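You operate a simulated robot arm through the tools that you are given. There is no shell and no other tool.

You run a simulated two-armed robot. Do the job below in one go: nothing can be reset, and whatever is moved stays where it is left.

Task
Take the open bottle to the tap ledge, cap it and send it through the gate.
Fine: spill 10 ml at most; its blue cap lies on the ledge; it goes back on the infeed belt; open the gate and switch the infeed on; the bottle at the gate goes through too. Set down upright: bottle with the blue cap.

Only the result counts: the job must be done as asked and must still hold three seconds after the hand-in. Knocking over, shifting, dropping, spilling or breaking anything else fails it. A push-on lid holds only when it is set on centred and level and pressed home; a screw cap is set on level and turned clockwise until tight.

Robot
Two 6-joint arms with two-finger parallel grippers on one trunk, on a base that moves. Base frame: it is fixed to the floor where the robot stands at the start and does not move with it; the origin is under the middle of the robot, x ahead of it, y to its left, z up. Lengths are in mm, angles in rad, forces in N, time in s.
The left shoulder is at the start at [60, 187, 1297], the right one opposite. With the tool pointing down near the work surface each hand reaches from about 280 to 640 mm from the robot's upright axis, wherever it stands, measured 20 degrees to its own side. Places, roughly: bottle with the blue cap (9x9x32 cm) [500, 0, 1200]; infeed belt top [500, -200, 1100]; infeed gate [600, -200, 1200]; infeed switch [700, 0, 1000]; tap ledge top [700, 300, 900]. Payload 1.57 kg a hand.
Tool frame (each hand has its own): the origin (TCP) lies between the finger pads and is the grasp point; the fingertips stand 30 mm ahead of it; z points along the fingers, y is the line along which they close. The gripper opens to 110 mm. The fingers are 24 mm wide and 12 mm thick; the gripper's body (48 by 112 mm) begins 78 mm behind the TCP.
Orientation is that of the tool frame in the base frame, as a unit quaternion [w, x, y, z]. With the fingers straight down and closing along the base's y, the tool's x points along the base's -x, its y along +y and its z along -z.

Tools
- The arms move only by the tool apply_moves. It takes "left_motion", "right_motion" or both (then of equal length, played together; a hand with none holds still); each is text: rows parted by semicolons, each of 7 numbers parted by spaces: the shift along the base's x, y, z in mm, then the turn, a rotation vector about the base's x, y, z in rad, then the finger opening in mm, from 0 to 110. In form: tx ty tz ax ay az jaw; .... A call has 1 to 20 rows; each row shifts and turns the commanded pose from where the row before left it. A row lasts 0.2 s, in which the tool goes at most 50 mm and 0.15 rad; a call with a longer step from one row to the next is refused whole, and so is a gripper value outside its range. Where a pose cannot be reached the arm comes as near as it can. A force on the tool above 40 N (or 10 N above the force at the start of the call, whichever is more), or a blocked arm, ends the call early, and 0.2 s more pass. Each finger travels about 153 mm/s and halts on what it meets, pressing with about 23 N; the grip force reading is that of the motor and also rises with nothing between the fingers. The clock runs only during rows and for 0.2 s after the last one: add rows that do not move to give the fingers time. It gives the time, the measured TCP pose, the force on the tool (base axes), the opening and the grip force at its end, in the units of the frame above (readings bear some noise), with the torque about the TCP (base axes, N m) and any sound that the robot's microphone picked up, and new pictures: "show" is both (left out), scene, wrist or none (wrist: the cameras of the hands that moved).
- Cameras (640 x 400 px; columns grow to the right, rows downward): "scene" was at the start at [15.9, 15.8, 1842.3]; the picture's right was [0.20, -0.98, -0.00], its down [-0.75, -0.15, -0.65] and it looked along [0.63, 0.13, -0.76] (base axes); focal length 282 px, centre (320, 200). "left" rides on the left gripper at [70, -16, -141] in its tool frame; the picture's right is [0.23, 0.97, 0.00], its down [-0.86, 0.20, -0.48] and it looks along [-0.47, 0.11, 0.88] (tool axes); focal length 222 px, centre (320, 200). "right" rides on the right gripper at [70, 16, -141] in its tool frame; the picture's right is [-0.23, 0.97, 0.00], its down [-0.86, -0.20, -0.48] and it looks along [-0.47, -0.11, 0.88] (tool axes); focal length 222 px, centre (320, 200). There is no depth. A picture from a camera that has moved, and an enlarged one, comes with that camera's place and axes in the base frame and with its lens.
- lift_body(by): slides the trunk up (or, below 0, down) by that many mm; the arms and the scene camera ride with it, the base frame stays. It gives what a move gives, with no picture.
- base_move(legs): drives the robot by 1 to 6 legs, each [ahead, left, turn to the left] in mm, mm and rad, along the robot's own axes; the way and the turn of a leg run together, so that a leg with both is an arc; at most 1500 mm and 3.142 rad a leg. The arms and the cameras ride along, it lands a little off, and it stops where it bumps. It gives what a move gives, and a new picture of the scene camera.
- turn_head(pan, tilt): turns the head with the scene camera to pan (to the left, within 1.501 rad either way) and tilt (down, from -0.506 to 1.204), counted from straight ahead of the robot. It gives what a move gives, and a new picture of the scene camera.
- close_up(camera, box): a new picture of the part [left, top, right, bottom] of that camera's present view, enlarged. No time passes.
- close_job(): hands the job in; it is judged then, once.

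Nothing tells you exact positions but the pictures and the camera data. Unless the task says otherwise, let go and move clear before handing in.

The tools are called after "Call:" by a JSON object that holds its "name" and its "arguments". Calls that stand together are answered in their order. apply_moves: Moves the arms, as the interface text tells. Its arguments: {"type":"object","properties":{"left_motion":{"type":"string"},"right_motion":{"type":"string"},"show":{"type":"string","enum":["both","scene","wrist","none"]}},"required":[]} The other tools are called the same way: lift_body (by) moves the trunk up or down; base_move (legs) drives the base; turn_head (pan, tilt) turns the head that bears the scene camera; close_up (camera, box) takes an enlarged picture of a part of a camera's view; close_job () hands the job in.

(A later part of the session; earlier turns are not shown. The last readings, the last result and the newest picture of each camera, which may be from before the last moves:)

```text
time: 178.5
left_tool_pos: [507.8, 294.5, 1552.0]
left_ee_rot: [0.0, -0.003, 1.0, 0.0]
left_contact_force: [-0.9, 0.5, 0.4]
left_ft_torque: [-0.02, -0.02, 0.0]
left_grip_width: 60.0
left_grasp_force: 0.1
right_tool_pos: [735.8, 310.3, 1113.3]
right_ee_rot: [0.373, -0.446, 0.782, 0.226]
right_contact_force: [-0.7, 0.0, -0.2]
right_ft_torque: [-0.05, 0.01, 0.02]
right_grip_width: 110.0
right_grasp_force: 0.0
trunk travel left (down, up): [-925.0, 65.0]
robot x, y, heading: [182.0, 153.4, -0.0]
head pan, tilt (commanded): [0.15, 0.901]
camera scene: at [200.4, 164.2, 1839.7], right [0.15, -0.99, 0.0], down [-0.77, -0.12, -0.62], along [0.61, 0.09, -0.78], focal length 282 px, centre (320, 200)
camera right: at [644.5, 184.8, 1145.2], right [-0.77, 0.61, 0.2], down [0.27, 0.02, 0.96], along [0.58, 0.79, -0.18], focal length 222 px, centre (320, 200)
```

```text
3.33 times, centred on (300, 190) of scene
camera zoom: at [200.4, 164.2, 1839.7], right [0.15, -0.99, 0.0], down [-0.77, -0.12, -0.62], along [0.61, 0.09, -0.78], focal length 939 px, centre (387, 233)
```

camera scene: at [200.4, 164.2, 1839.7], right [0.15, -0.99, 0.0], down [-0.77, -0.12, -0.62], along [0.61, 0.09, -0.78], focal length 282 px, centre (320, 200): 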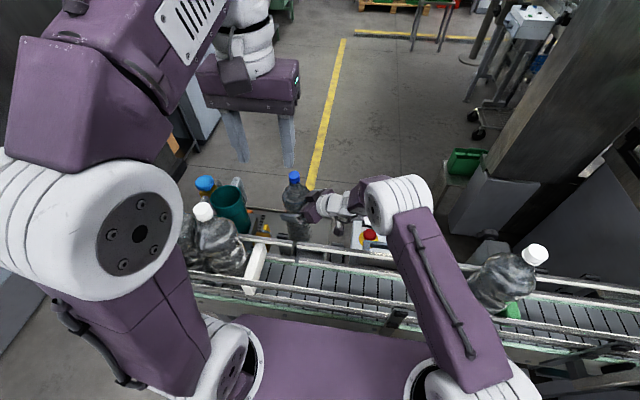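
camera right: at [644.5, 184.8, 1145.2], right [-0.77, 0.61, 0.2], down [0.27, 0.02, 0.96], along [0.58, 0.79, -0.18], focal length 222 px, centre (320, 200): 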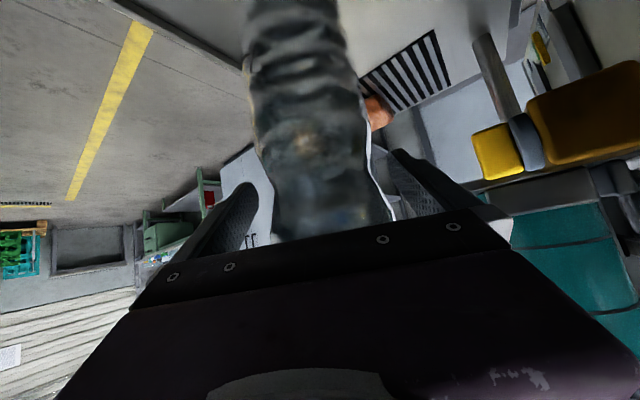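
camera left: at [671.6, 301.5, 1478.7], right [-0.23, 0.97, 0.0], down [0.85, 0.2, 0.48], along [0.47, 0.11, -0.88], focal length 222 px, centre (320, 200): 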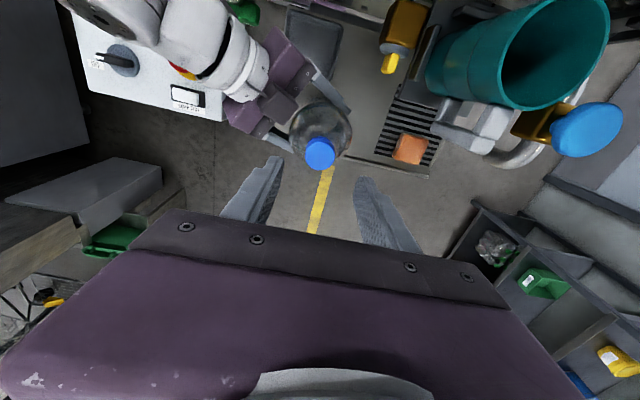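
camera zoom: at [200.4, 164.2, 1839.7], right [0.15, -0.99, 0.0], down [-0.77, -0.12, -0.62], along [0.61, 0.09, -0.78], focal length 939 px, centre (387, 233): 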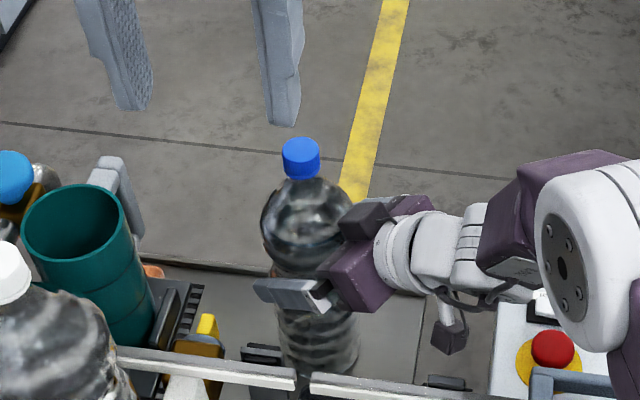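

The capped bottle stands upright on its own on the ledge. I lower the open fingers about 7 mm and forward 4 mm, then grip at the waist.

Call:
{"name": "apply_moves", "arguments": {"right_motion": "0 4.5 0 0 0 0 110; 0 0 -7 0 0 0 110; 0 0 0 0 0 0 100; 0 0 0 0 0 0 94; 0 0 0 0 0 0 90; 0 0 0 0 0 0 86; 0 0 0 0 0 0 80; 0 0 0 0 0 0 72; 0 0 0 0 0 0 60; 0 0 0 0 0 0 60; 0 0 0 0 0 0 60", "show": "wrist"}}

Call:
{"name": "close_up", "arguments": {"camera": "scene", "box": [240, 130, 360, 250]}}

```text
time: 180.9
left_tool_pos: [507.6, 294.0, 1552.7]
left_ee_rot: [0.002, -0.002, 1.0, -0.001]
left_contact_force: [-0.2, -1.6, 0.7]
left_ft_torque: [0.01, -0.01, -0.01]
left_grip_width: 59.9
left_grasp_force: 0.0
right_tool_pos: [735.4, 314.7, 1105.5]
right_ee_rot: [0.375, -0.445, 0.782, 0.225]
right_contact_force: [3.3, -0.5, 3.1]
right_ft_torque: [-0.06, -0.13, -0.07]
right_grip_width: 82.8
right_grasp_force: 22.5
trunk travel left (down, up): [-925.0, 65.0]
robot x, y, heading: [191.8, 152.4, 0.002]
head pan, tilt (commanded): [0.15, 0.901]
camera right: at [645.0, 188.9, 1138.2], right [-0.77, 0.61, 0.2], down [0.27, 0.02, 0.96], along [0.58, 0.79, -0.18], focal length 222 px, centre (320, 200)
```

right: 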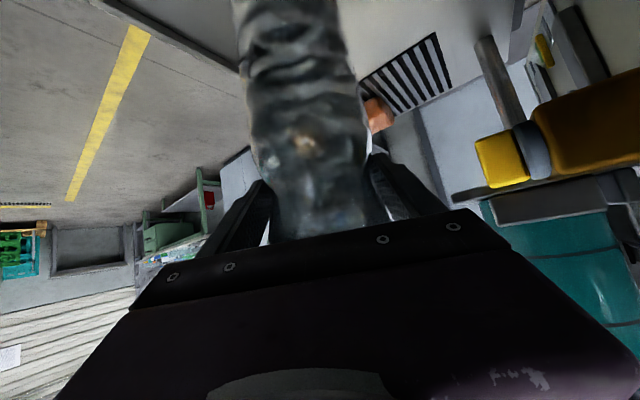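

```text
3.33 times, centred on (300, 190) of scene
camera zoom: at [201.0, 163.9, 1839.8], right [0.15, -0.99, 0.0], down [-0.78, -0.12, -0.62], along [0.61, 0.09, -0.78], focal length 939 px, centre (387, 233)
```

zoom: 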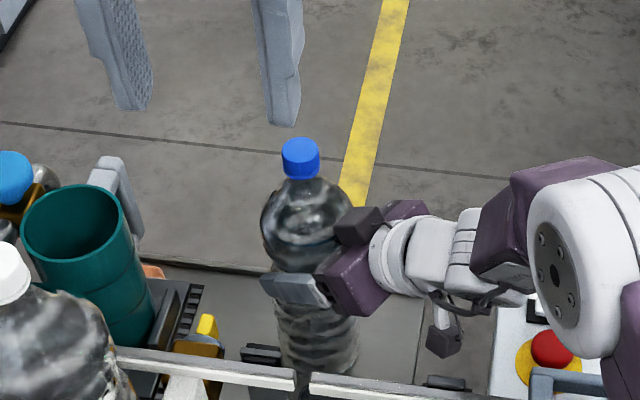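

Call:
{"name": "apply_moves", "arguments": {"right_motion": "0 0 4 0 0 0 60; 0 0 8 0 0 0 60; 0 0 10 0 0 0 60; 0 0 10 0 0 0 60; 0 0 0 0 0 0 60; 0 0 0 0 0 0 60", "show": "none"}}

Call:
{"name": "close_up", "arguments": {"camera": "scene", "box": [240, 130, 360, 250]}}

```text
time: 182.3
left_tool_pos: [509.7, 294.7, 1551.1]
left_ee_rot: [0.0, -0.002, 1.0, 0.0]
left_contact_force: [0.4, 0.8, 0.5]
left_ft_torque: [-0.02, -0.01, -0.01]
left_grip_width: 60.0
left_grasp_force: 0.0
right_tool_pos: [738.1, 315.4, 1136.0]
right_ee_rot: [0.373, -0.445, 0.782, 0.225]
right_contact_force: [-0.3, -0.7, -13.6]
right_ft_torque: [-0.08, 0.01, -0.01]
right_grip_width: 81.7
right_grasp_force: 23.0
trunk travel left (down, up): [-925.0, 65.0]
robot x, y, heading: [187.7, 152.4, 0.001]
head pan, tilt (commanded): [0.15, 0.901]
```

```text
3.33 times, centred on (300, 190) of scene
camera zoom: at [203.2, 165.1, 1839.7], right [0.15, -0.99, 0.0], down [-0.78, -0.12, -0.62], along [0.61, 0.09, -0.78], focal length 939 px, centre (387, 233)
```

zoom: 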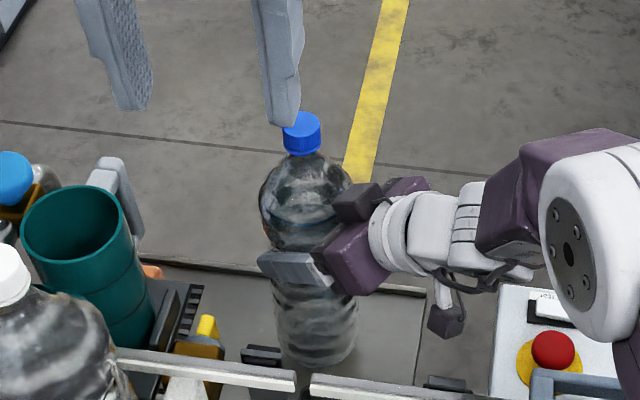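

The grip holds and the bottle hangs upright. I raise it about 200 mm above the ledge, smoothly.

Call:
{"name": "apply_moves", "arguments": {"right_motion": "0 0 8 0 0 0 60; 0 0 16 0 0 0 60; 0 0 20 0 0 0 60; 0 0 20 0 0 0 60; 0 0 20 0 0 0 60; 0 0 20 0 0 0 60; 0 0 20 0 0 0 60; 0 0 20 0 0 0 60; 0 0 20 0 0 0 60; 0 0 20 0 0 0 60; 0 0 14 0 0 0 60; 0 0 7 0 0 0 60; 0 0 0 0 0 0 60", "show": "scene"}}

Call:
{"name": "apply_moves", "arguments": {"right_motion": "0 -5 0 0 0 0 60; 0 -10 0 0 0 0 60; 0 -13 0 0 0 0 60; 0 -13 0 0 0 0 60; 0 -13 0 0 0 0 60; 0 -13 0 0 0 0 60; 0 -13 0 0 0 0 60; 0 -13 0 0 0 0 60; 0 -13 0 0 0 0 60; 0 -13 0 0 0 0 60; 0 -13 0 0 0 0 60; 0 -13 0 0 0 0 60; 0 -13 0 0 0 0 60; 0 -13 0 0 0 0 60; 0 -10 0 0 0 0 60; 0 -5 0 0 0 0 60; 0 0 0 0 0 0 60", "show": "scene"}}

```text
time: 185.1
left_tool_pos: [510.1, 294.8, 1551.5]
left_ee_rot: [0.0, -0.003, 1.0, 0.0]
left_contact_force: [0.5, 0.2, -0.4]
left_ft_torque: [0.03, 0.03, 0.02]
left_grip_width: 60.1
left_grasp_force: 0.0
right_tool_pos: [736.4, 315.3, 1340.3]
right_ee_rot: [0.373, -0.445, 0.782, 0.225]
right_contact_force: [-0.2, -0.3, -14.7]
right_ft_torque: [-0.07, 0.05, 0.0]
right_grip_width: 81.4
right_grasp_force: 23.0
trunk travel left (down, up): [-925.0, 65.0]
robot x, y, heading: [186.4, 150.3, -0.002]
head pan, tilt (commanded): [0.15, 0.901]
camera scene: at [203.2, 165.1, 1839.7], right [0.15, -0.99, 0.0], down [-0.78, -0.12, -0.62], along [0.61, 0.09, -0.78], focal length 282 px, centre (320, 200)
```

scene: 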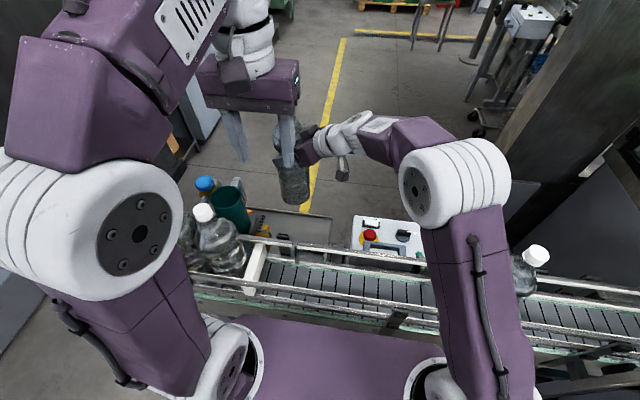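

```text
time: 188.7
left_tool_pos: [509.9, 294.0, 1550.8]
left_ee_rot: [0.001, -0.003, 1.0, 0.0]
left_contact_force: [0.2, 0.7, 0.6]
left_ft_torque: [-0.05, -0.01, 0.03]
left_grip_width: 60.0
left_grasp_force: 0.1
right_tool_pos: [736.6, 128.3, 1341.3]
right_ee_rot: [0.373, -0.445, 0.782, 0.225]
right_contact_force: [-0.2, 0.6, -14.7]
right_ft_torque: [-0.09, 0.04, 0.02]
right_grip_width: 81.6
right_grasp_force: 22.9
trunk travel left (down, up): [-925.0, 65.0]
robot x, y, heading: [188.1, 149.3, -0.002]
head pan, tilt (commanded): [0.15, 0.901]
camera scene: at [203.1, 164.3, 1839.7], right [0.15, -0.99, 0.0], down [-0.78, -0.12, -0.62], along [0.61, 0.09, -0.78], focal length 282 px, centre (320, 200)
```

scene: 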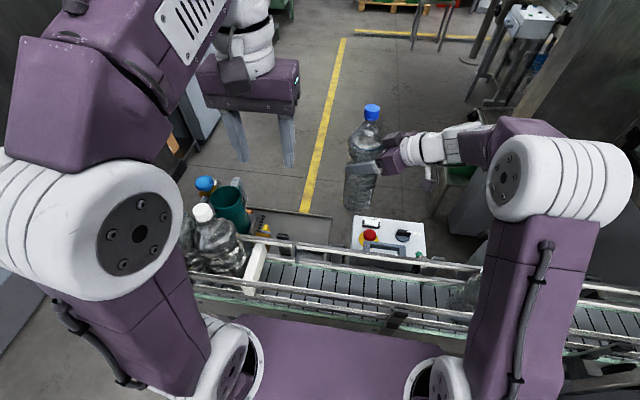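

Stable. I raise it another 110 mm so its base clears the rails for the drive back.

Call:
{"name": "apply_moves", "arguments": {"right_motion": "0 0 6 0 0 0 60; 0 0 12 0 0 0 60; 0 0 16 0 0 0 60; 0 0 16 0 0 0 60; 0 0 16 0 0 0 60; 0 0 16 0 0 0 60; 0 0 14 0 0 0 60; 0 0 9 0 0 0 60; 0 0 5 0 0 0 60; 0 0 0 0 0 0 60", "show": "scene"}}

Call:
{"name": "close_up", "arguments": {"camera": "scene", "box": [300, 40, 480, 220]}}

```text
time: 190.9
left_tool_pos: [509.0, 294.1, 1553.0]
left_ee_rot: [0.0, -0.002, 1.0, 0.001]
left_contact_force: [0.2, -0.3, 0.5]
left_ft_torque: [0.07, 0.01, -0.01]
left_grip_width: 59.9
left_grasp_force: 0.1
right_tool_pos: [736.1, 128.5, 1451.8]
right_ee_rot: [0.373, -0.445, 0.782, 0.225]
right_contact_force: [-0.3, 0.3, -14.3]
right_ft_torque: [-0.03, -0.01, 0.0]
right_grip_width: 81.6
right_grasp_force: 23.0
trunk travel left (down, up): [-925.0, 65.0]
robot x, y, heading: [185.9, 152.0, -0.001]
head pan, tilt (commanded): [0.15, 0.901]
camera scene: at [203.1, 164.1, 1839.7], right [0.15, -0.99, 0.0], down [-0.78, -0.12, -0.62], along [0.61, 0.09, -0.78], focal length 282 px, centre (320, 200)
```

scene: 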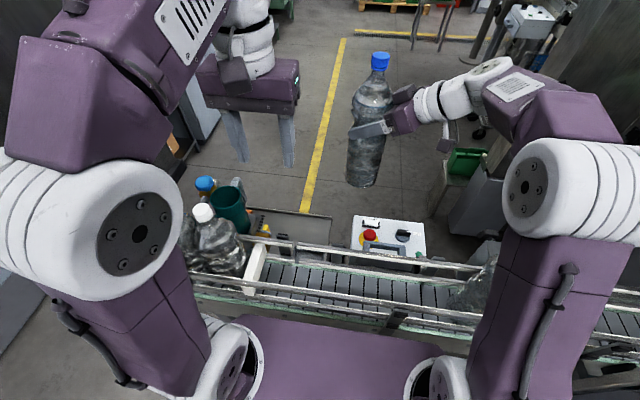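

```text
2.22 times, centred on (390, 130) of scene
camera zoom: at [203.1, 164.1, 1839.7], right [0.15, -0.99, 0.0], down [-0.78, -0.12, -0.62], along [0.61, 0.09, -0.78], focal length 626 px, centre (164, 356)
```

zoom: 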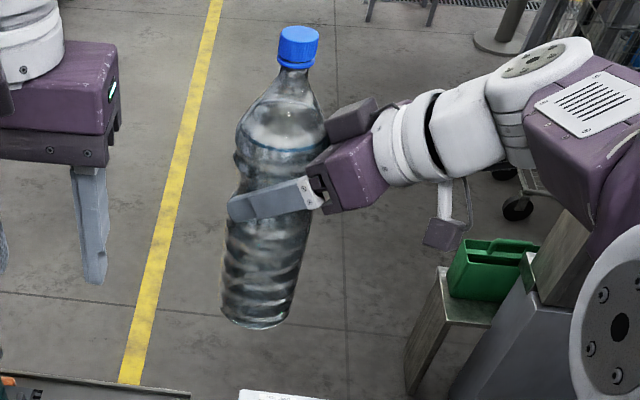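

The capped bottle hangs upright. I drive back in two gentle steps.

Call:
{"name": "base_move", "arguments": {"legs": [[-125, 0, 0]]}}

Call:
{"name": "base_move", "arguments": {"legs": [[-125, 0, 0]]}}

Call:
{"name": "close_up", "arguments": {"camera": "scene", "box": [280, 40, 480, 260]}}

```text
time: 192.2
left_tool_pos: [392.1, 294.4, 1550.7]
left_ee_rot: [-0.002, -0.002, 1.0, 0.0]
left_contact_force: [-0.6, -0.3, -0.6]
left_ft_torque: [0.03, 0.03, -0.01]
left_grip_width: 59.8
left_grasp_force: 0.0
right_tool_pos: [618.0, 127.2, 1448.1]
right_ee_rot: [0.372, -0.444, 0.783, 0.226]
right_contact_force: [1.1, -0.3, -14.9]
right_ft_torque: [-0.02, -0.01, 0.04]
right_grip_width: 81.6
right_grasp_force: 22.5
trunk travel left (down, up): [-925.0, 65.0]
robot x, y, heading: [59.0, 153.0, -0.003]
head pan, tilt (commanded): [0.15, 0.901]
camera scene: at [87.3, 164.0, 1839.5], right [0.15, -0.99, 0.0], down [-0.78, -0.12, -0.62], along [0.61, 0.09, -0.79], focal length 282 px, centre (320, 200)
```

scene: 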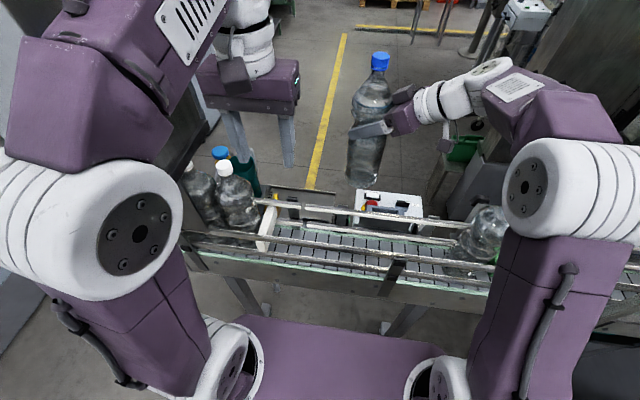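

```text
time: 193.5
left_tool_pos: [269.7, 294.7, 1549.9]
left_ee_rot: [-0.004, -0.002, 1.0, 0.0]
left_contact_force: [0.2, -0.9, -0.3]
left_ft_torque: [0.03, 0.08, 0.02]
left_grip_width: 59.8
left_grasp_force: 0.0
right_tool_pos: [496.2, 128.5, 1447.0]
right_ee_rot: [0.37, -0.444, 0.784, 0.227]
right_contact_force: [1.8, 1.3, -14.4]
right_ft_torque: [-0.09, 0.02, 0.05]
right_grip_width: 81.7
right_grasp_force: 23.0
trunk travel left (down, up): [-925.0, 65.0]
robot x, y, heading: [-64.6, 151.9, 0.003]
head pan, tilt (commanded): [0.15, 0.901]
camera scene: at [-35.8, 164.1, 1839.5], right [0.15, -0.99, 0.0], down [-0.78, -0.12, -0.62], along [0.61, 0.09, -0.79], focal length 282 px, centre (320, 200)
```

scene: 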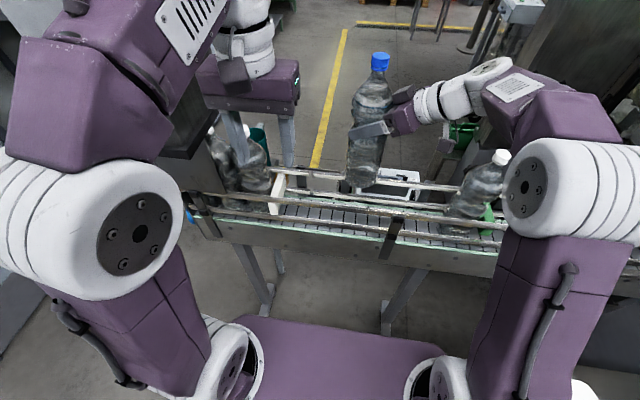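

```text
1.82 times, centred on (380, 150) of scene
camera zoom: at [-35.8, 164.1, 1839.5], right [0.15, -0.99, 0.0], down [-0.78, -0.12, -0.62], along [0.61, 0.09, -0.79], focal length 512 px, centre (211, 291)
```

zoom: 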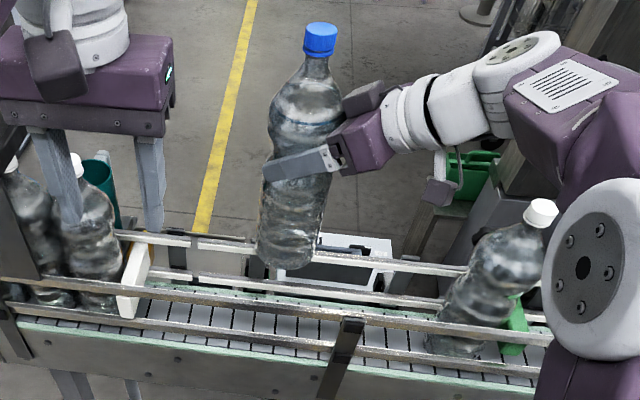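

Both steps went smoothly, width unchanged at 81.7 mm. I check the settled position with no motion and get a closer look at the belt channel.

Call:
{"name": "apply_moves", "arguments": {"right_motion": "0 0 0 0 0 0 60; 0 0 0 0 0 0 60", "show": "both"}}

Call:
{"name": "close_up", "arguments": {"camera": "scene", "box": [270, 150, 470, 280]}}

```text
time: 194.1
left_tool_pos: [266.0, 293.3, 1549.5]
left_ee_rot: [-0.002, -0.001, 1.0, 0.0]
left_contact_force: [0.9, -0.1, -1.1]
left_ft_torque: [0.02, 0.03, 0.02]
left_grip_width: 60.1
left_grasp_force: 0.1
right_tool_pos: [492.0, 127.1, 1449.1]
right_ee_rot: [0.372, -0.443, 0.784, 0.225]
right_contact_force: [0.3, 1.1, -14.3]
right_ft_torque: [-0.02, 0.03, 0.03]
right_grip_width: 81.3
right_grasp_force: 22.6
trunk travel left (down, up): [-925.0, 65.0]
robot x, y, heading: [-62.6, 151.9, -0.002]
head pan, tilt (commanded): [0.15, 0.901]
camera scene: at [-41.1, 164.2, 1839.6], right [0.15, -0.99, 0.0], down [-0.78, -0.12, -0.62], along [0.61, 0.09, -0.79], focal length 282 px, centre (320, 200)
camera right: at [401.3, 2.4, 1481.6], right [-0.77, 0.61, 0.2], down [0.27, 0.02, 0.96], along [0.58, 0.79, -0.18], focal length 222 px, centre (320, 200)
```

scene: 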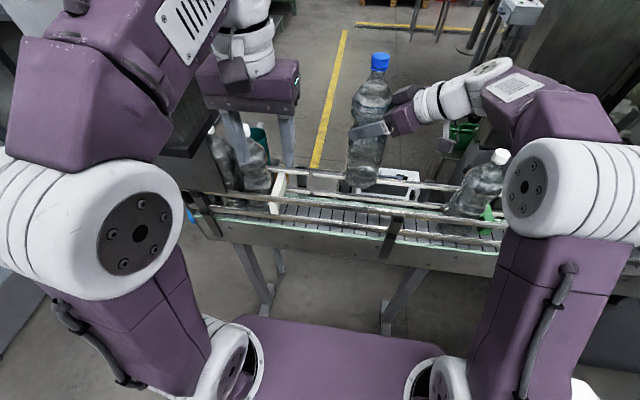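
right: 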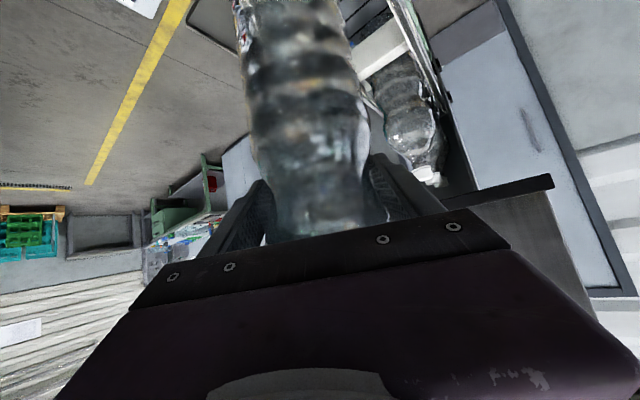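

```text
3.08 times, centred on (370, 215) of scene
camera zoom: at [-41.1, 164.2, 1839.6], right [0.15, -0.99, 0.0], down [-0.78, -0.12, -0.62], along [0.61, 0.09, -0.79], focal length 867 px, centre (166, 154)
```

zoom: 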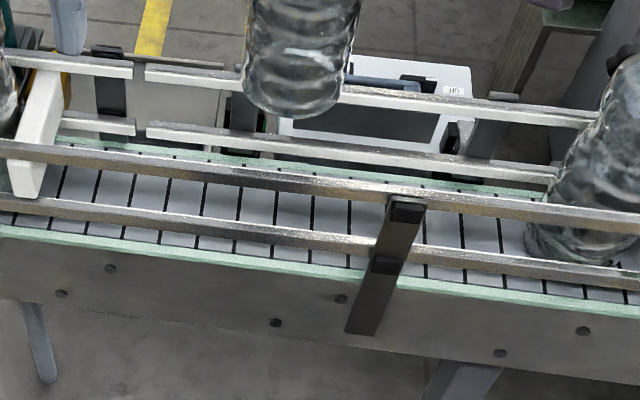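

The channel between the rails is centred near x 482. I shift the bottle 13.5 mm toward the robot and lower it to just above the rail tops to check the fit.

Call:
{"name": "apply_moves", "arguments": {"right_motion": "-5 0 0 0 0 0 60; -5 0 0 0 0 0 60; -3.5 0 0 0 0 0 60; 0 0 -10 0 0 0 60; 0 0 -14 0 0 0 60; 0 0 -12 0 0 0 60; 0 0 -6 0 0 0 60; 0 0 0 0 0 0 60", "show": "none"}}

Call:
{"name": "close_up", "arguments": {"camera": "scene", "box": [290, 150, 440, 260]}}

```text
time: 195.9
left_tool_pos: [259.4, 293.6, 1550.6]
left_ee_rot: [0.0, -0.001, 1.0, 0.0]
left_contact_force: [0.3, 0.3, -0.2]
left_ft_torque: [0.03, 0.0, 0.02]
left_grip_width: 59.8
left_grasp_force: 0.0
right_tool_pos: [473.8, 126.3, 1409.7]
right_ee_rot: [0.373, -0.445, 0.783, 0.225]
right_contact_force: [-0.1, -0.5, -14.5]
right_ft_torque: [-0.04, 0.02, -0.01]
right_grip_width: 81.2
right_grasp_force: 23.4
trunk travel left (down, up): [-925.0, 65.0]
robot x, y, heading: [-64.2, 152.8, 0.004]
head pan, tilt (commanded): [0.15, 0.901]
```

```text
3.64 times, centred on (365, 205) of scene
camera zoom: at [-47.8, 164.1, 1839.7], right [0.15, -0.99, 0.0], down [-0.78, -0.12, -0.62], along [0.61, 0.09, -0.78], focal length 1024 px, centre (156, 182)
```

zoom: 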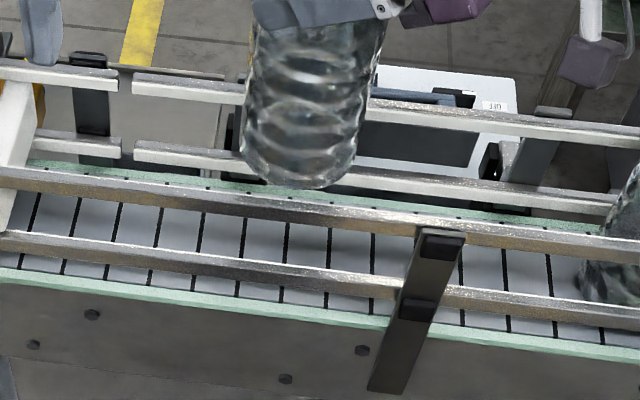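

The bottle is slightly close to the near rail, so I shift it 6 mm forward and lower it between the rails in steps while watching the force.

Call:
{"name": "apply_moves", "arguments": {"right_motion": "3 0 0 0 0 0 60; 3 0 0 0 0 0 60; 0 0 -6 0 0 0 60; 0 0 -8 0 0 0 60; 0 0 -8 0 0 0 60; 0 0 -8 0 0 0 60; 0 0 0 0 0 0 60", "show": "none"}}

Call:
{"name": "close_up", "arguments": {"camera": "scene", "box": [290, 150, 440, 260]}}

```text
time: 197.5
left_tool_pos: [259.6, 294.3, 1551.9]
left_ee_rot: [0.0, -0.002, 1.0, 0.0]
left_contact_force: [0.2, -0.1, 1.3]
left_ft_torque: [-0.01, -0.02, 0.02]
left_grip_width: 59.8
left_grasp_force: 0.0
right_tool_pos: [479.3, 127.6, 1378.0]
right_ee_rot: [0.372, -0.444, 0.783, 0.225]
right_contact_force: [-0.8, -0.3, -15.3]
right_ft_torque: [-0.05, 0.01, -0.01]
right_grip_width: 81.6
right_grasp_force: 23.0
trunk travel left (down, up): [-925.0, 65.0]
robot x, y, heading: [-65.4, 154.2, -0.005]
head pan, tilt (commanded): [0.15, 0.901]
```

```text
3.64 times, centred on (365, 205) of scene
camera zoom: at [-47.1, 164.1, 1839.7], right [0.15, -0.99, 0.0], down [-0.78, -0.12, -0.62], along [0.61, 0.09, -0.78], focal length 1024 px, centre (156, 182)
```

zoom: 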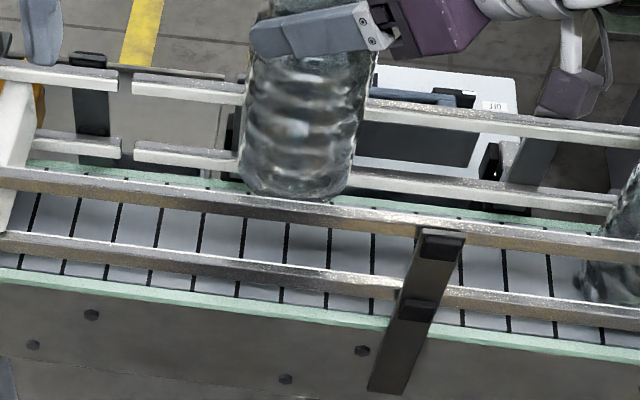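

Call:
{"name": "apply_moves", "arguments": {"right_motion": "0 0 -8 0 0 0 60; 0 0 -10 0 0 0 60; 0 0 -10 0 0 0 60; 0 0 -10 0 0 0 60; 0 0 -8 0 0 0 60; 0 0 0 0 0 0 60", "show": "none"}}

Call:
{"name": "close_up", "arguments": {"camera": "scene", "box": [290, 140, 440, 260]}}

```text
time: 198.9
left_tool_pos: [259.2, 294.2, 1551.5]
left_ee_rot: [0.0, -0.002, 1.0, 0.0]
left_contact_force: [0.1, 0.2, -0.2]
left_ft_torque: [0.0, 0.03, 0.04]
left_grip_width: 59.9
left_grasp_force: 0.1
right_tool_pos: [480.1, 128.6, 1333.2]
right_ee_rot: [0.373, -0.445, 0.783, 0.225]
right_contact_force: [-0.8, -0.2, -14.7]
right_ft_torque: [-0.06, -0.01, 0.0]
right_grip_width: 81.4
right_grasp_force: 23.1
trunk travel left (down, up): [-925.0, 65.0]
robot x, y, heading: [-62.3, 151.4, 0.001]
head pan, tilt (commanded): [0.15, 0.901]
```

```text
3.33 times, centred on (365, 200) of scene
camera zoom: at [-47.2, 164.1, 1839.7], right [0.15, -0.99, 0.0], down [-0.78, -0.12, -0.62], along [0.61, 0.09, -0.78], focal length 939 px, centre (170, 200)
```

zoom: 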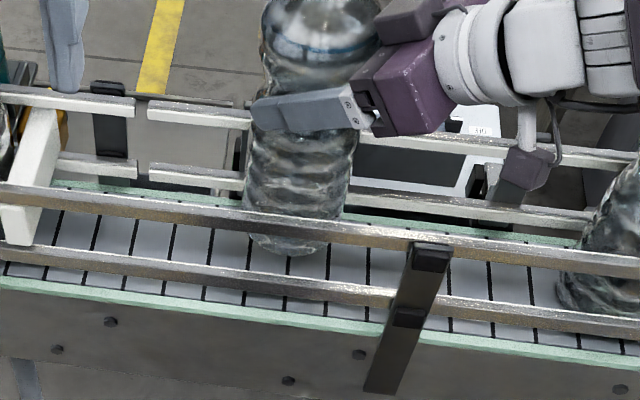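

The bottle is inside the channel with no side force. I lower the rest of the way.

Call:
{"name": "apply_moves", "arguments": {"right_motion": "0 0 -8 0 0 0 60; 0 0 -10 0 0 0 60; 0 0 -10 0 0 0 60; 0 0 -10 0 0 0 60; 0 0 -6 0 0 0 60; 0 0 0 0 0 0 60", "show": "none"}}

Call:
{"name": "close_up", "arguments": {"camera": "scene", "box": [290, 140, 440, 260]}}

```text
time: 200.3
left_tool_pos: [261.0, 293.5, 1551.6]
left_ee_rot: [0.001, -0.001, 1.0, 0.0]
left_contact_force: [-0.6, 0.6, 0.4]
left_ft_torque: [0.0, -0.02, 0.06]
left_grip_width: 60.0
left_grasp_force: 0.1
right_tool_pos: [479.4, 127.9, 1288.6]
right_ee_rot: [0.372, -0.444, 0.783, 0.224]
right_contact_force: [0.0, 0.3, -14.9]
right_ft_torque: [-0.06, 0.0, 0.01]
right_grip_width: 81.5
right_grasp_force: 22.6
trunk travel left (down, up): [-925.0, 65.0]
robot x, y, heading: [-59.8, 148.1, 0.002]
head pan, tilt (commanded): [0.15, 0.901]
```

```text
3.33 times, centred on (365, 200) of scene
camera zoom: at [-47.2, 164.1, 1839.7], right [0.15, -0.99, 0.0], down [-0.78, -0.12, -0.62], along [0.61, 0.09, -0.78], focal length 939 px, centre (170, 200)
```

zoom: 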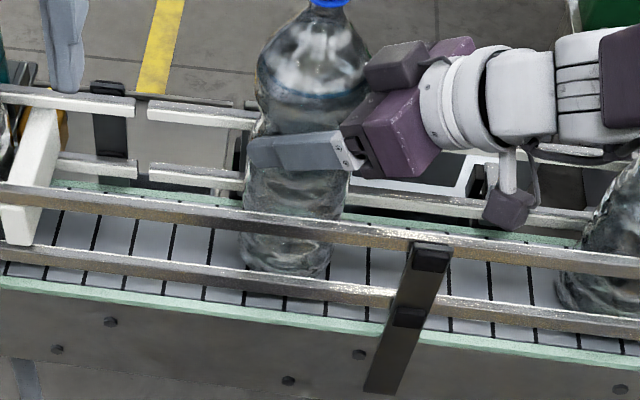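

Call:
{"name": "apply_moves", "arguments": {"right_motion": "0 0 -4 0 0 0 60; 0 0 -3 0 0 0 60; 0 0 -2 0 0 0 60; 0 0 0 0 0 0 60", "show": "none"}}

```text
time: 201.3
left_tool_pos: [260.3, 294.9, 1551.5]
left_ee_rot: [0.0, -0.002, 1.0, 0.0]
left_contact_force: [0.4, 0.3, -0.1]
left_ft_torque: [0.01, 0.04, 0.0]
left_grip_width: 60.0
left_grasp_force: 0.0
right_tool_pos: [479.6, 127.9, 1280.1]
right_ee_rot: [0.373, -0.444, 0.783, 0.225]
right_contact_force: [-0.3, 0.1, -14.9]
right_ft_torque: [-0.08, -0.01, -0.04]
right_grip_width: 81.4
right_grasp_force: 23.7
trunk travel left (down, up): [-925.0, 65.0]
robot x, y, heading: [-61.9, 149.9, 0.0]
head pan, tilt (commanded): [0.15, 0.901]
```

Call:
{"name": "apply_moves", "arguments": {"right_motion": "0 0 -2 0 0 0 60; 0 0 -2 0 0 0 60; 0 0 0 0 0 0 60", "show": "none"}}

```text
time: 202.1
left_tool_pos: [258.3, 293.8, 1552.9]
left_ee_rot: [-0.001, -0.003, 1.0, 0.001]
left_contact_force: [-0.6, 0.2, 0.1]
left_ft_torque: [-0.02, -0.02, -0.04]
left_grip_width: 59.7
left_grasp_force: 0.1
right_tool_pos: [479.0, 127.8, 1275.5]
right_ee_rot: [0.373, -0.444, 0.783, 0.224]
right_contact_force: [0.6, -0.1, -14.4]
right_ft_torque: [-0.09, 0.03, 0.0]
right_grip_width: 81.4
right_grasp_force: 23.0
trunk travel left (down, up): [-925.0, 65.0]
robot x, y, heading: [-66.0, 151.7, -0.001]
head pan, tilt (commanded): [0.15, 0.901]
```

Call:
{"name": "apply_moves", "arguments": {"right_motion": "0 0 -2 0 0 0 60; 0 0 -2 0 0 0 60; 0 0 0 0 0 0 60", "show": "none"}}

```text
time: 202.9
left_tool_pos: [259.6, 295.4, 1551.2]
left_ee_rot: [0.0, -0.002, 1.0, 0.0]
left_contact_force: [0.3, 0.0, 0.2]
left_ft_torque: [-0.04, -0.01, -0.05]
left_grip_width: 59.9
left_grasp_force: 0.1
right_tool_pos: [480.2, 127.3, 1272.7]
right_ee_rot: [0.373, -0.444, 0.783, 0.225]
right_contact_force: [0.3, 0.5, -13.7]
right_ft_torque: [-0.08, -0.01, -0.02]
right_grip_width: 81.7
right_grasp_force: 22.9
trunk travel left (down, up): [-925.0, 65.0]
robot x, y, heading: [-62.6, 153.2, 0.003]
head pan, tilt (commanded): [0.15, 0.901]
```

Call:
{"name": "apply_moves", "arguments": {"right_motion": "0 0 -2 0 0 0 60; 0 0 -2 0 0 0 60; 0 0 0 0 0 0 60", "show": "none"}}

Call:
{"name": "close_up", "arguments": {"camera": "scene", "box": [310, 180, 410, 260]}}

```text
time: 203.7
left_tool_pos: [258.9, 294.1, 1551.2]
left_ee_rot: [0.0, -0.002, 1.0, 0.0]
left_contact_force: [-1.4, 0.7, 0.0]
left_ft_torque: [-0.02, 0.0, -0.01]
left_grip_width: 60.0
left_grasp_force: 0.0
right_tool_pos: [480.0, 128.0, 1269.1]
right_ee_rot: [0.374, -0.444, 0.783, 0.224]
right_contact_force: [0.9, -0.8, -8.5]
right_ft_torque: [-0.13, -0.32, -0.05]
right_grip_width: 81.6
right_grasp_force: 23.1
trunk travel left (down, up): [-925.0, 65.0]
robot x, y, heading: [-64.6, 152.4, -0.003]
head pan, tilt (commanded): [0.15, 0.901]
```

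```text
5.00 times, centred on (360, 220) of scene
camera zoom: at [-47.9, 164.0, 1839.8], right [0.15, -0.99, 0.0], down [-0.78, -0.12, -0.62], along [0.61, 0.09, -0.78], focal length 1409 px, centre (120, 100)
```

zoom: 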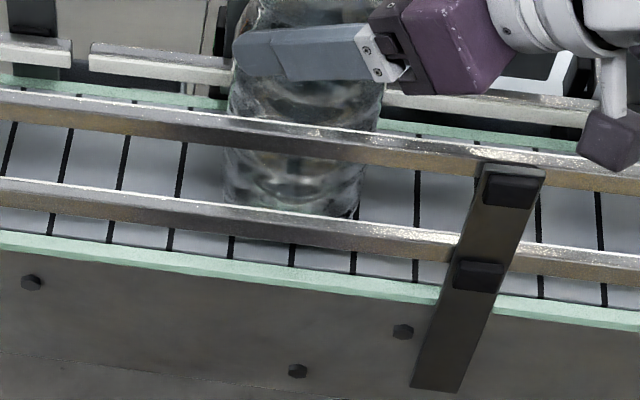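

Touching the belt now. One more millimetre down, then I open the fingers slowly.

Call:
{"name": "apply_moves", "arguments": {"right_motion": "0 0 -1 0 0 0 60; 0 0 -0.5 0 0 0 60; 0 0 0 0 0 0 60; 0 0 0 0 0 0 84; 0 0 0 0 0 0 88; 0 0 0 0 0 0 94; 0 0 0 0 0 0 102; 0 0 0 0 0 0 110; 0 0 0 0 0 0 110; 0 0 0 0 0 0 110", "show": "both"}}

Call:
{"name": "close_up", "arguments": {"camera": "scene", "box": [290, 120, 440, 260]}}

```text
time: 205.9
left_tool_pos: [257.9, 294.5, 1551.6]
left_ee_rot: [0.001, -0.002, 1.0, 0.0]
left_contact_force: [-0.3, -0.7, 0.0]
left_ft_torque: [0.0, 0.0, -0.01]
left_grip_width: 59.8
left_grasp_force: 0.1
right_tool_pos: [477.0, 128.3, 1267.9]
right_ee_rot: [0.374, -0.446, 0.782, 0.226]
right_contact_force: [0.2, 0.1, 0.8]
right_ft_torque: [-0.02, 0.03, -0.01]
right_grip_width: 110.1
right_grasp_force: 0.1
trunk travel left (down, up): [-925.0, 65.0]
robot x, y, heading: [-65.0, 153.3, -0.003]
head pan, tilt (commanded): [0.15, 0.901]
camera scene: at [-50.0, 164.2, 1839.7], right [0.15, -0.99, 0.0], down [-0.77, -0.12, -0.62], along [0.61, 0.09, -0.78], focal length 282 px, centre (320, 200)
camera right: at [386.6, 2.5, 1300.2], right [-0.77, 0.61, 0.2], down [0.27, 0.02, 0.96], along [0.58, 0.79, -0.18], focal length 222 px, centre (320, 200)
```

scene: 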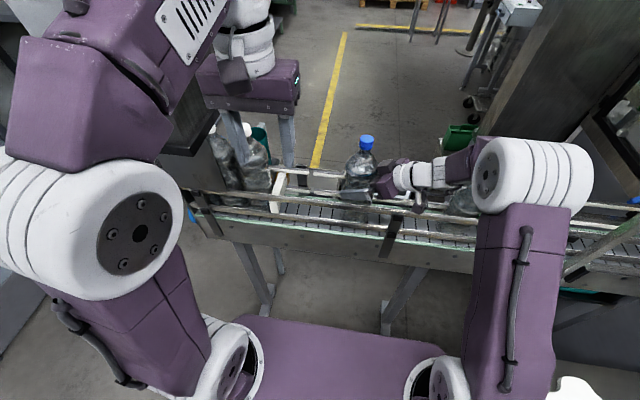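
right: 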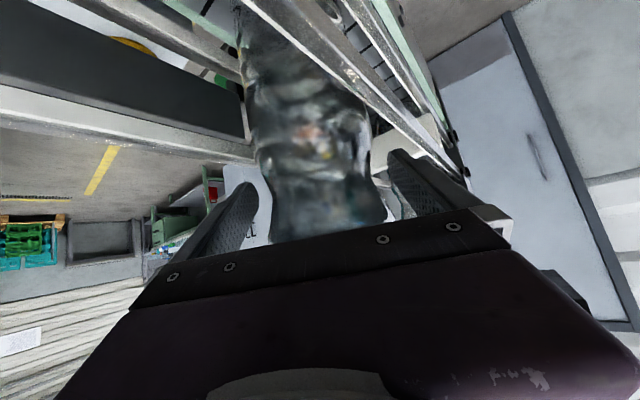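

```text
2.86 times, centred on (365, 190) of scene
camera zoom: at [-50.0, 164.2, 1839.7], right [0.15, -0.99, 0.0], down [-0.77, -0.12, -0.62], along [0.61, 0.09, -0.78], focal length 805 px, centre (191, 229)
```

zoom: 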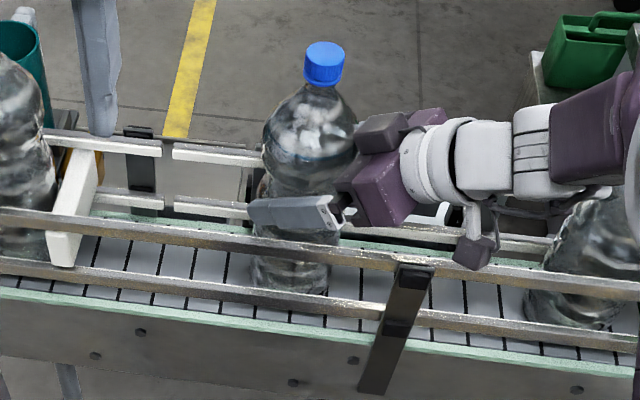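

The capped bottle stands upright on the belt at about [482, 134]. I withdraw the right hand back and up, clear of it.

Call:
{"name": "apply_moves", "arguments": {"right_motion": "-8 -14 12.5 0 0 0 110; -11 -19.6 17.7 0 0 0 110; -11 -19.6 17.7 0 0 0 110; -11 -19.6 17.7 0 0 0 110; 0 0 30 0 0 0 110; 0 0 40 0 0 0 110; 0 0 40 0 0 0 110; 0 0 30 0 0 0 110; 0 0 0 0 0 0 110", "show": "both"}}

Call:
{"name": "close_up", "arguments": {"camera": "scene", "box": [290, 120, 440, 260]}}

```text
time: 207.9
left_tool_pos: [258.2, 294.5, 1551.9]
left_ee_rot: [0.0, -0.002, 1.0, 0.0]
left_contact_force: [-1.0, -0.1, 0.1]
left_ft_torque: [0.0, 0.0, 0.01]
left_grip_width: 60.1
left_grasp_force: 0.0
right_tool_pos: [437.7, 54.4, 1472.7]
right_ee_rot: [0.373, -0.444, 0.783, 0.224]
right_contact_force: [-0.7, 0.5, -0.2]
right_ft_torque: [0.01, -0.01, 0.01]
right_grip_width: 110.1
right_grasp_force: 0.0
trunk travel left (down, up): [-925.0, 65.0]
robot x, y, heading: [-62.7, 150.2, 0.0]
head pan, tilt (commanded): [0.15, 0.901]
camera scene: at [-49.6, 164.4, 1839.7], right [0.15, -0.99, 0.0], down [-0.78, -0.12, -0.62], along [0.61, 0.09, -0.78], focal length 282 px, centre (320, 200)
camera right: at [346.1, -70.4, 1505.4], right [-0.77, 0.61, 0.2], down [0.27, 0.02, 0.96], along [0.58, 0.79, -0.18], focal length 222 px, centre (320, 200)
```

scene: 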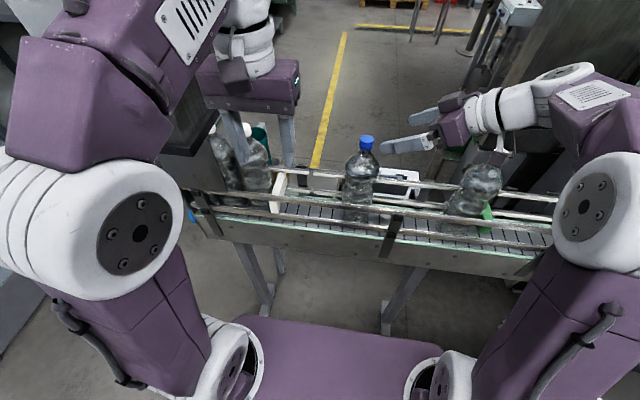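
right: 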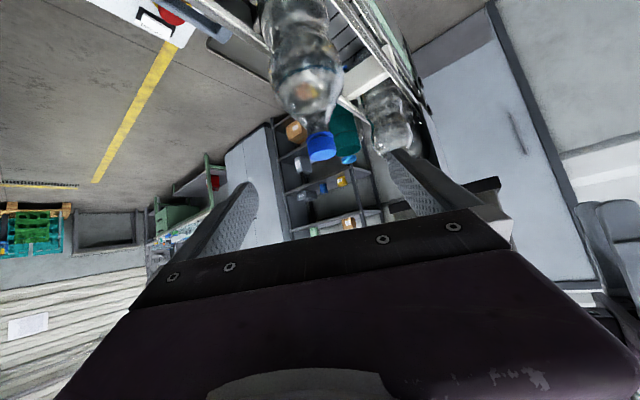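

```text
2.86 times, centred on (365, 190) of scene
camera zoom: at [-49.6, 164.4, 1839.7], right [0.15, -0.99, 0.0], down [-0.78, -0.12, -0.62], along [0.61, 0.09, -0.78], focal length 805 px, centre (191, 229)
```

zoom: 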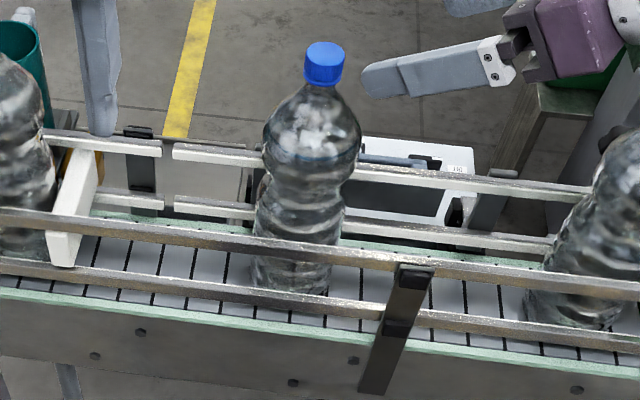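

The bottle stands properly on the belt. Next the gate: I bring the right hand back to a tool-down posture in front of the robot, well above everything.

Call:
{"name": "apply_moves", "arguments": {"right_motion": "-11 -9 6 0 0 -0.135 110; -11 -9 6 0 0 -0.135 110; -11 -9 6 0 0 -0.135 110; -11 -9 6 0 0 -0.135 110; -11 -9 6 0 0 -0.135 110; -11 -9 6 0 0 -0.135 110; -11 -9 6 0 0 -0.135 110; -11 -9 6 0 0 -0.135 110; 0 0 0 0 0.13 0 110; 0 0 0 0 0.13 0 110; 0 0 0 0 0.13 0 110; 0 0 0 0 0.13 0 110; 0 0 0 0 0.13 0 110; 0 0 0 0 0.13 0 110; 0 0 0 0 0.127 0 110; 0 0 0 0 0 0 110", "show": "both"}}

```text
time: 211.3
left_tool_pos: [257.6, 293.8, 1552.7]
left_ee_rot: [0.001, -0.002, 1.0, 0.0]
left_contact_force: [-0.3, 0.2, 0.1]
left_ft_torque: [-0.02, -0.02, 0.01]
left_grip_width: 60.1
left_grasp_force: 0.1
right_tool_pos: [382.0, -15.6, 1518.1]
right_ee_rot: [-0.003, 0.019, 1.0, -0.01]
right_contact_force: [0.4, 0.6, 0.3]
right_ft_torque: [-0.01, 0.01, 0.04]
right_grip_width: 109.9
right_grasp_force: 0.0
right hand out of reach, approached as far as the arm can: row 6, 7, 8
trunk travel left (down, up): [-925.0, 65.0]
robot x, y, heading: [-65.5, 153.9, -0.0]
head pan, tilt (commanded): [0.15, 0.901]
camera scene: at [-50.2, 164.1, 1839.7], right [0.15, -0.99, 0.0], down [-0.77, -0.12, -0.62], along [0.61, 0.09, -0.78], focal length 282 px, centre (320, 200)
camera right: at [313.8, 5.1, 1659.3], right [0.26, 0.96, -0.02], down [0.85, -0.22, 0.48], along [0.46, -0.14, -0.88], focal length 222 px, centre (320, 200)
```

scene: 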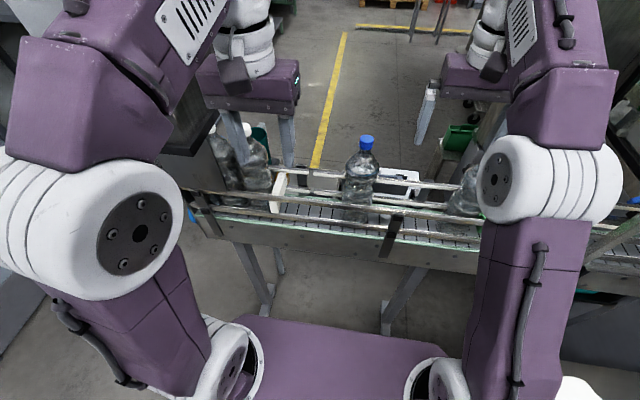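
right: 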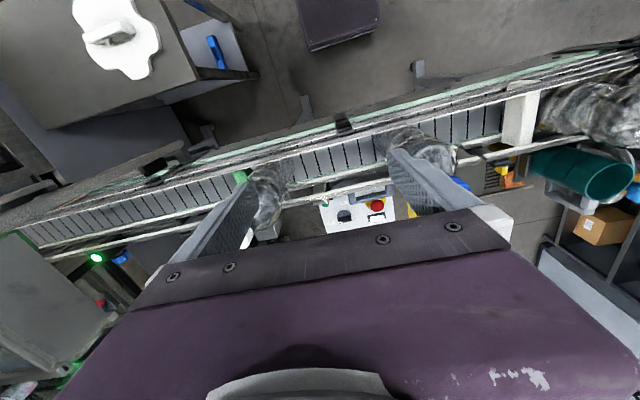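

The right hand is tool-down again. I drive forward to about [198, 132], where both the gate knob and the selector are within the right hand's reach.

Call:
{"name": "base_move", "arguments": {"legs": [[135, -10, 0]]}}

Call:
{"name": "base_move", "arguments": {"legs": [[130, -10, 0]]}}

Call:
{"name": "turn_head", "arguments": {"pan": -0.4, "tilt": 0.9}}

Call:
{"name": "close_up", "arguments": {"camera": "right", "box": [0, 0, 640, 400]}}

```text
time: 212.6
left_tool_pos: [389.5, 283.6, 1553.2]
left_ee_rot: [0.003, -0.002, 1.0, 0.0]
left_contact_force: [0.2, 0.5, 0.2]
left_ft_torque: [0.0, -0.04, 0.04]
left_grip_width: 59.9
left_grasp_force: 0.1
right_tool_pos: [513.6, -26.1, 1520.7]
right_ee_rot: [0.0, 0.019, 1.0, -0.008]
right_contact_force: [-0.3, 0.6, 0.4]
right_ft_torque: [0.0, -0.05, -0.02]
right_grip_width: 110.0
right_grasp_force: 0.0
trunk travel left (down, up): [-925.0, 65.0]
robot x, y, heading: [70.3, 140.2, -0.001]
head pan, tilt (commanded): [0.15, 0.901]
camera scene: at [80.7, 154.4, 1839.8], right [0.15, -0.99, 0.0], down [-0.77, -0.12, -0.62], along [0.62, 0.09, -0.78], focal length 282 px, centre (320, 200)
```

scene: 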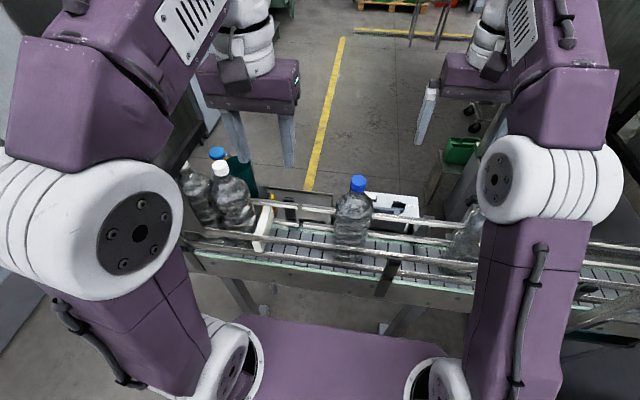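

```text
time: 213.9
left_tool_pos: [517.1, 273.8, 1554.2]
left_ee_rot: [0.004, -0.002, 1.0, -0.001]
left_contact_force: [-0.6, -0.9, -0.6]
left_ft_torque: [-0.04, -0.02, -0.03]
left_grip_width: 60.1
left_grasp_force: 0.1
right_tool_pos: [641.6, -35.6, 1522.2]
right_ee_rot: [0.002, 0.019, 1.0, -0.009]
right_contact_force: [-0.2, -1.0, 0.7]
right_ft_torque: [0.02, -0.07, -0.01]
right_grip_width: 110.1
right_grasp_force: 0.0
trunk travel left (down, up): [-925.0, 65.0]
robot x, y, heading: [200.4, 130.8, 0.005]
head pan, tilt (commanded): [0.15, 0.901]
camera scene: at [208.2, 144.6, 1839.8], right [0.15, -0.99, 0.0], down [-0.77, -0.12, -0.62], along [0.62, 0.09, -0.78], focal length 282 px, centre (320, 200)
```

scene: 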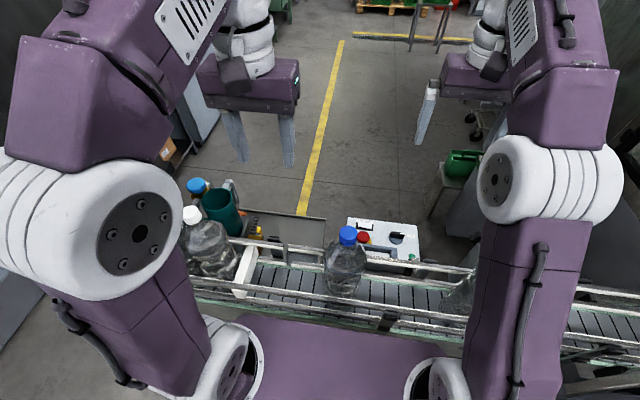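

```text
time: 214.8
left_tool_pos: [525.0, 272.1, 1552.3]
left_ee_rot: [0.001, -0.002, 1.0, 0.0]
left_contact_force: [0.2, 0.1, 0.4]
left_ft_torque: [-0.02, 0.03, 0.03]
left_grip_width: 59.8
left_grasp_force: 0.0
right_tool_pos: [650.2, -37.2, 1518.2]
right_ee_rot: [-0.002, 0.019, 1.0, -0.008]
right_contact_force: [0.9, 0.5, -0.8]
right_ft_torque: [0.0, 0.04, -0.01]
right_grip_width: 109.9
right_grasp_force: 0.1
trunk travel left (down, up): [-925.0, 65.0]
robot x, y, heading: [201.4, 133.1, -0.001]
head pan, tilt (commanded): [-0.4, 0.901]
camera scene: at [213.8, 103.1, 1839.7], right [-0.39, -0.92, 0.0], down [-0.72, 0.31, -0.62], along [0.57, -0.24, -0.78], focal length 282 px, centre (320, 200)
```

scene: 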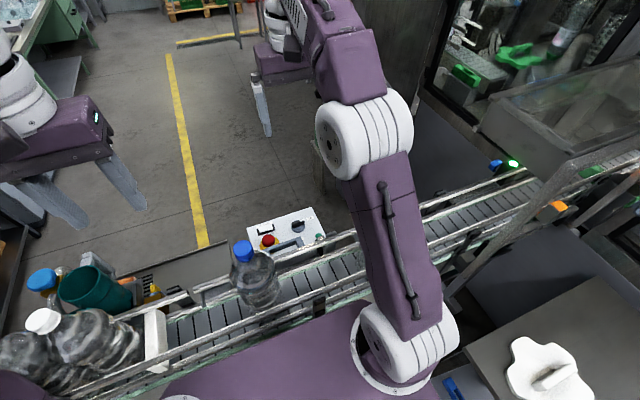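

```text
1.00 times, centred on (320, 200) of right (not enlarged: the box is as wide or as high as the picture)
camera zoom: at [582.1, -15.4, 1659.0], right [0.26, 0.96, -0.02], down [0.85, -0.22, 0.48], along [0.46, -0.14, -0.88], focal length 222 px, centre (320, 200)
```

zoom: 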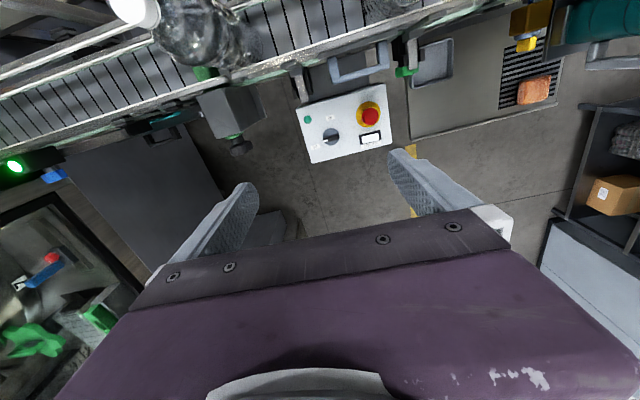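

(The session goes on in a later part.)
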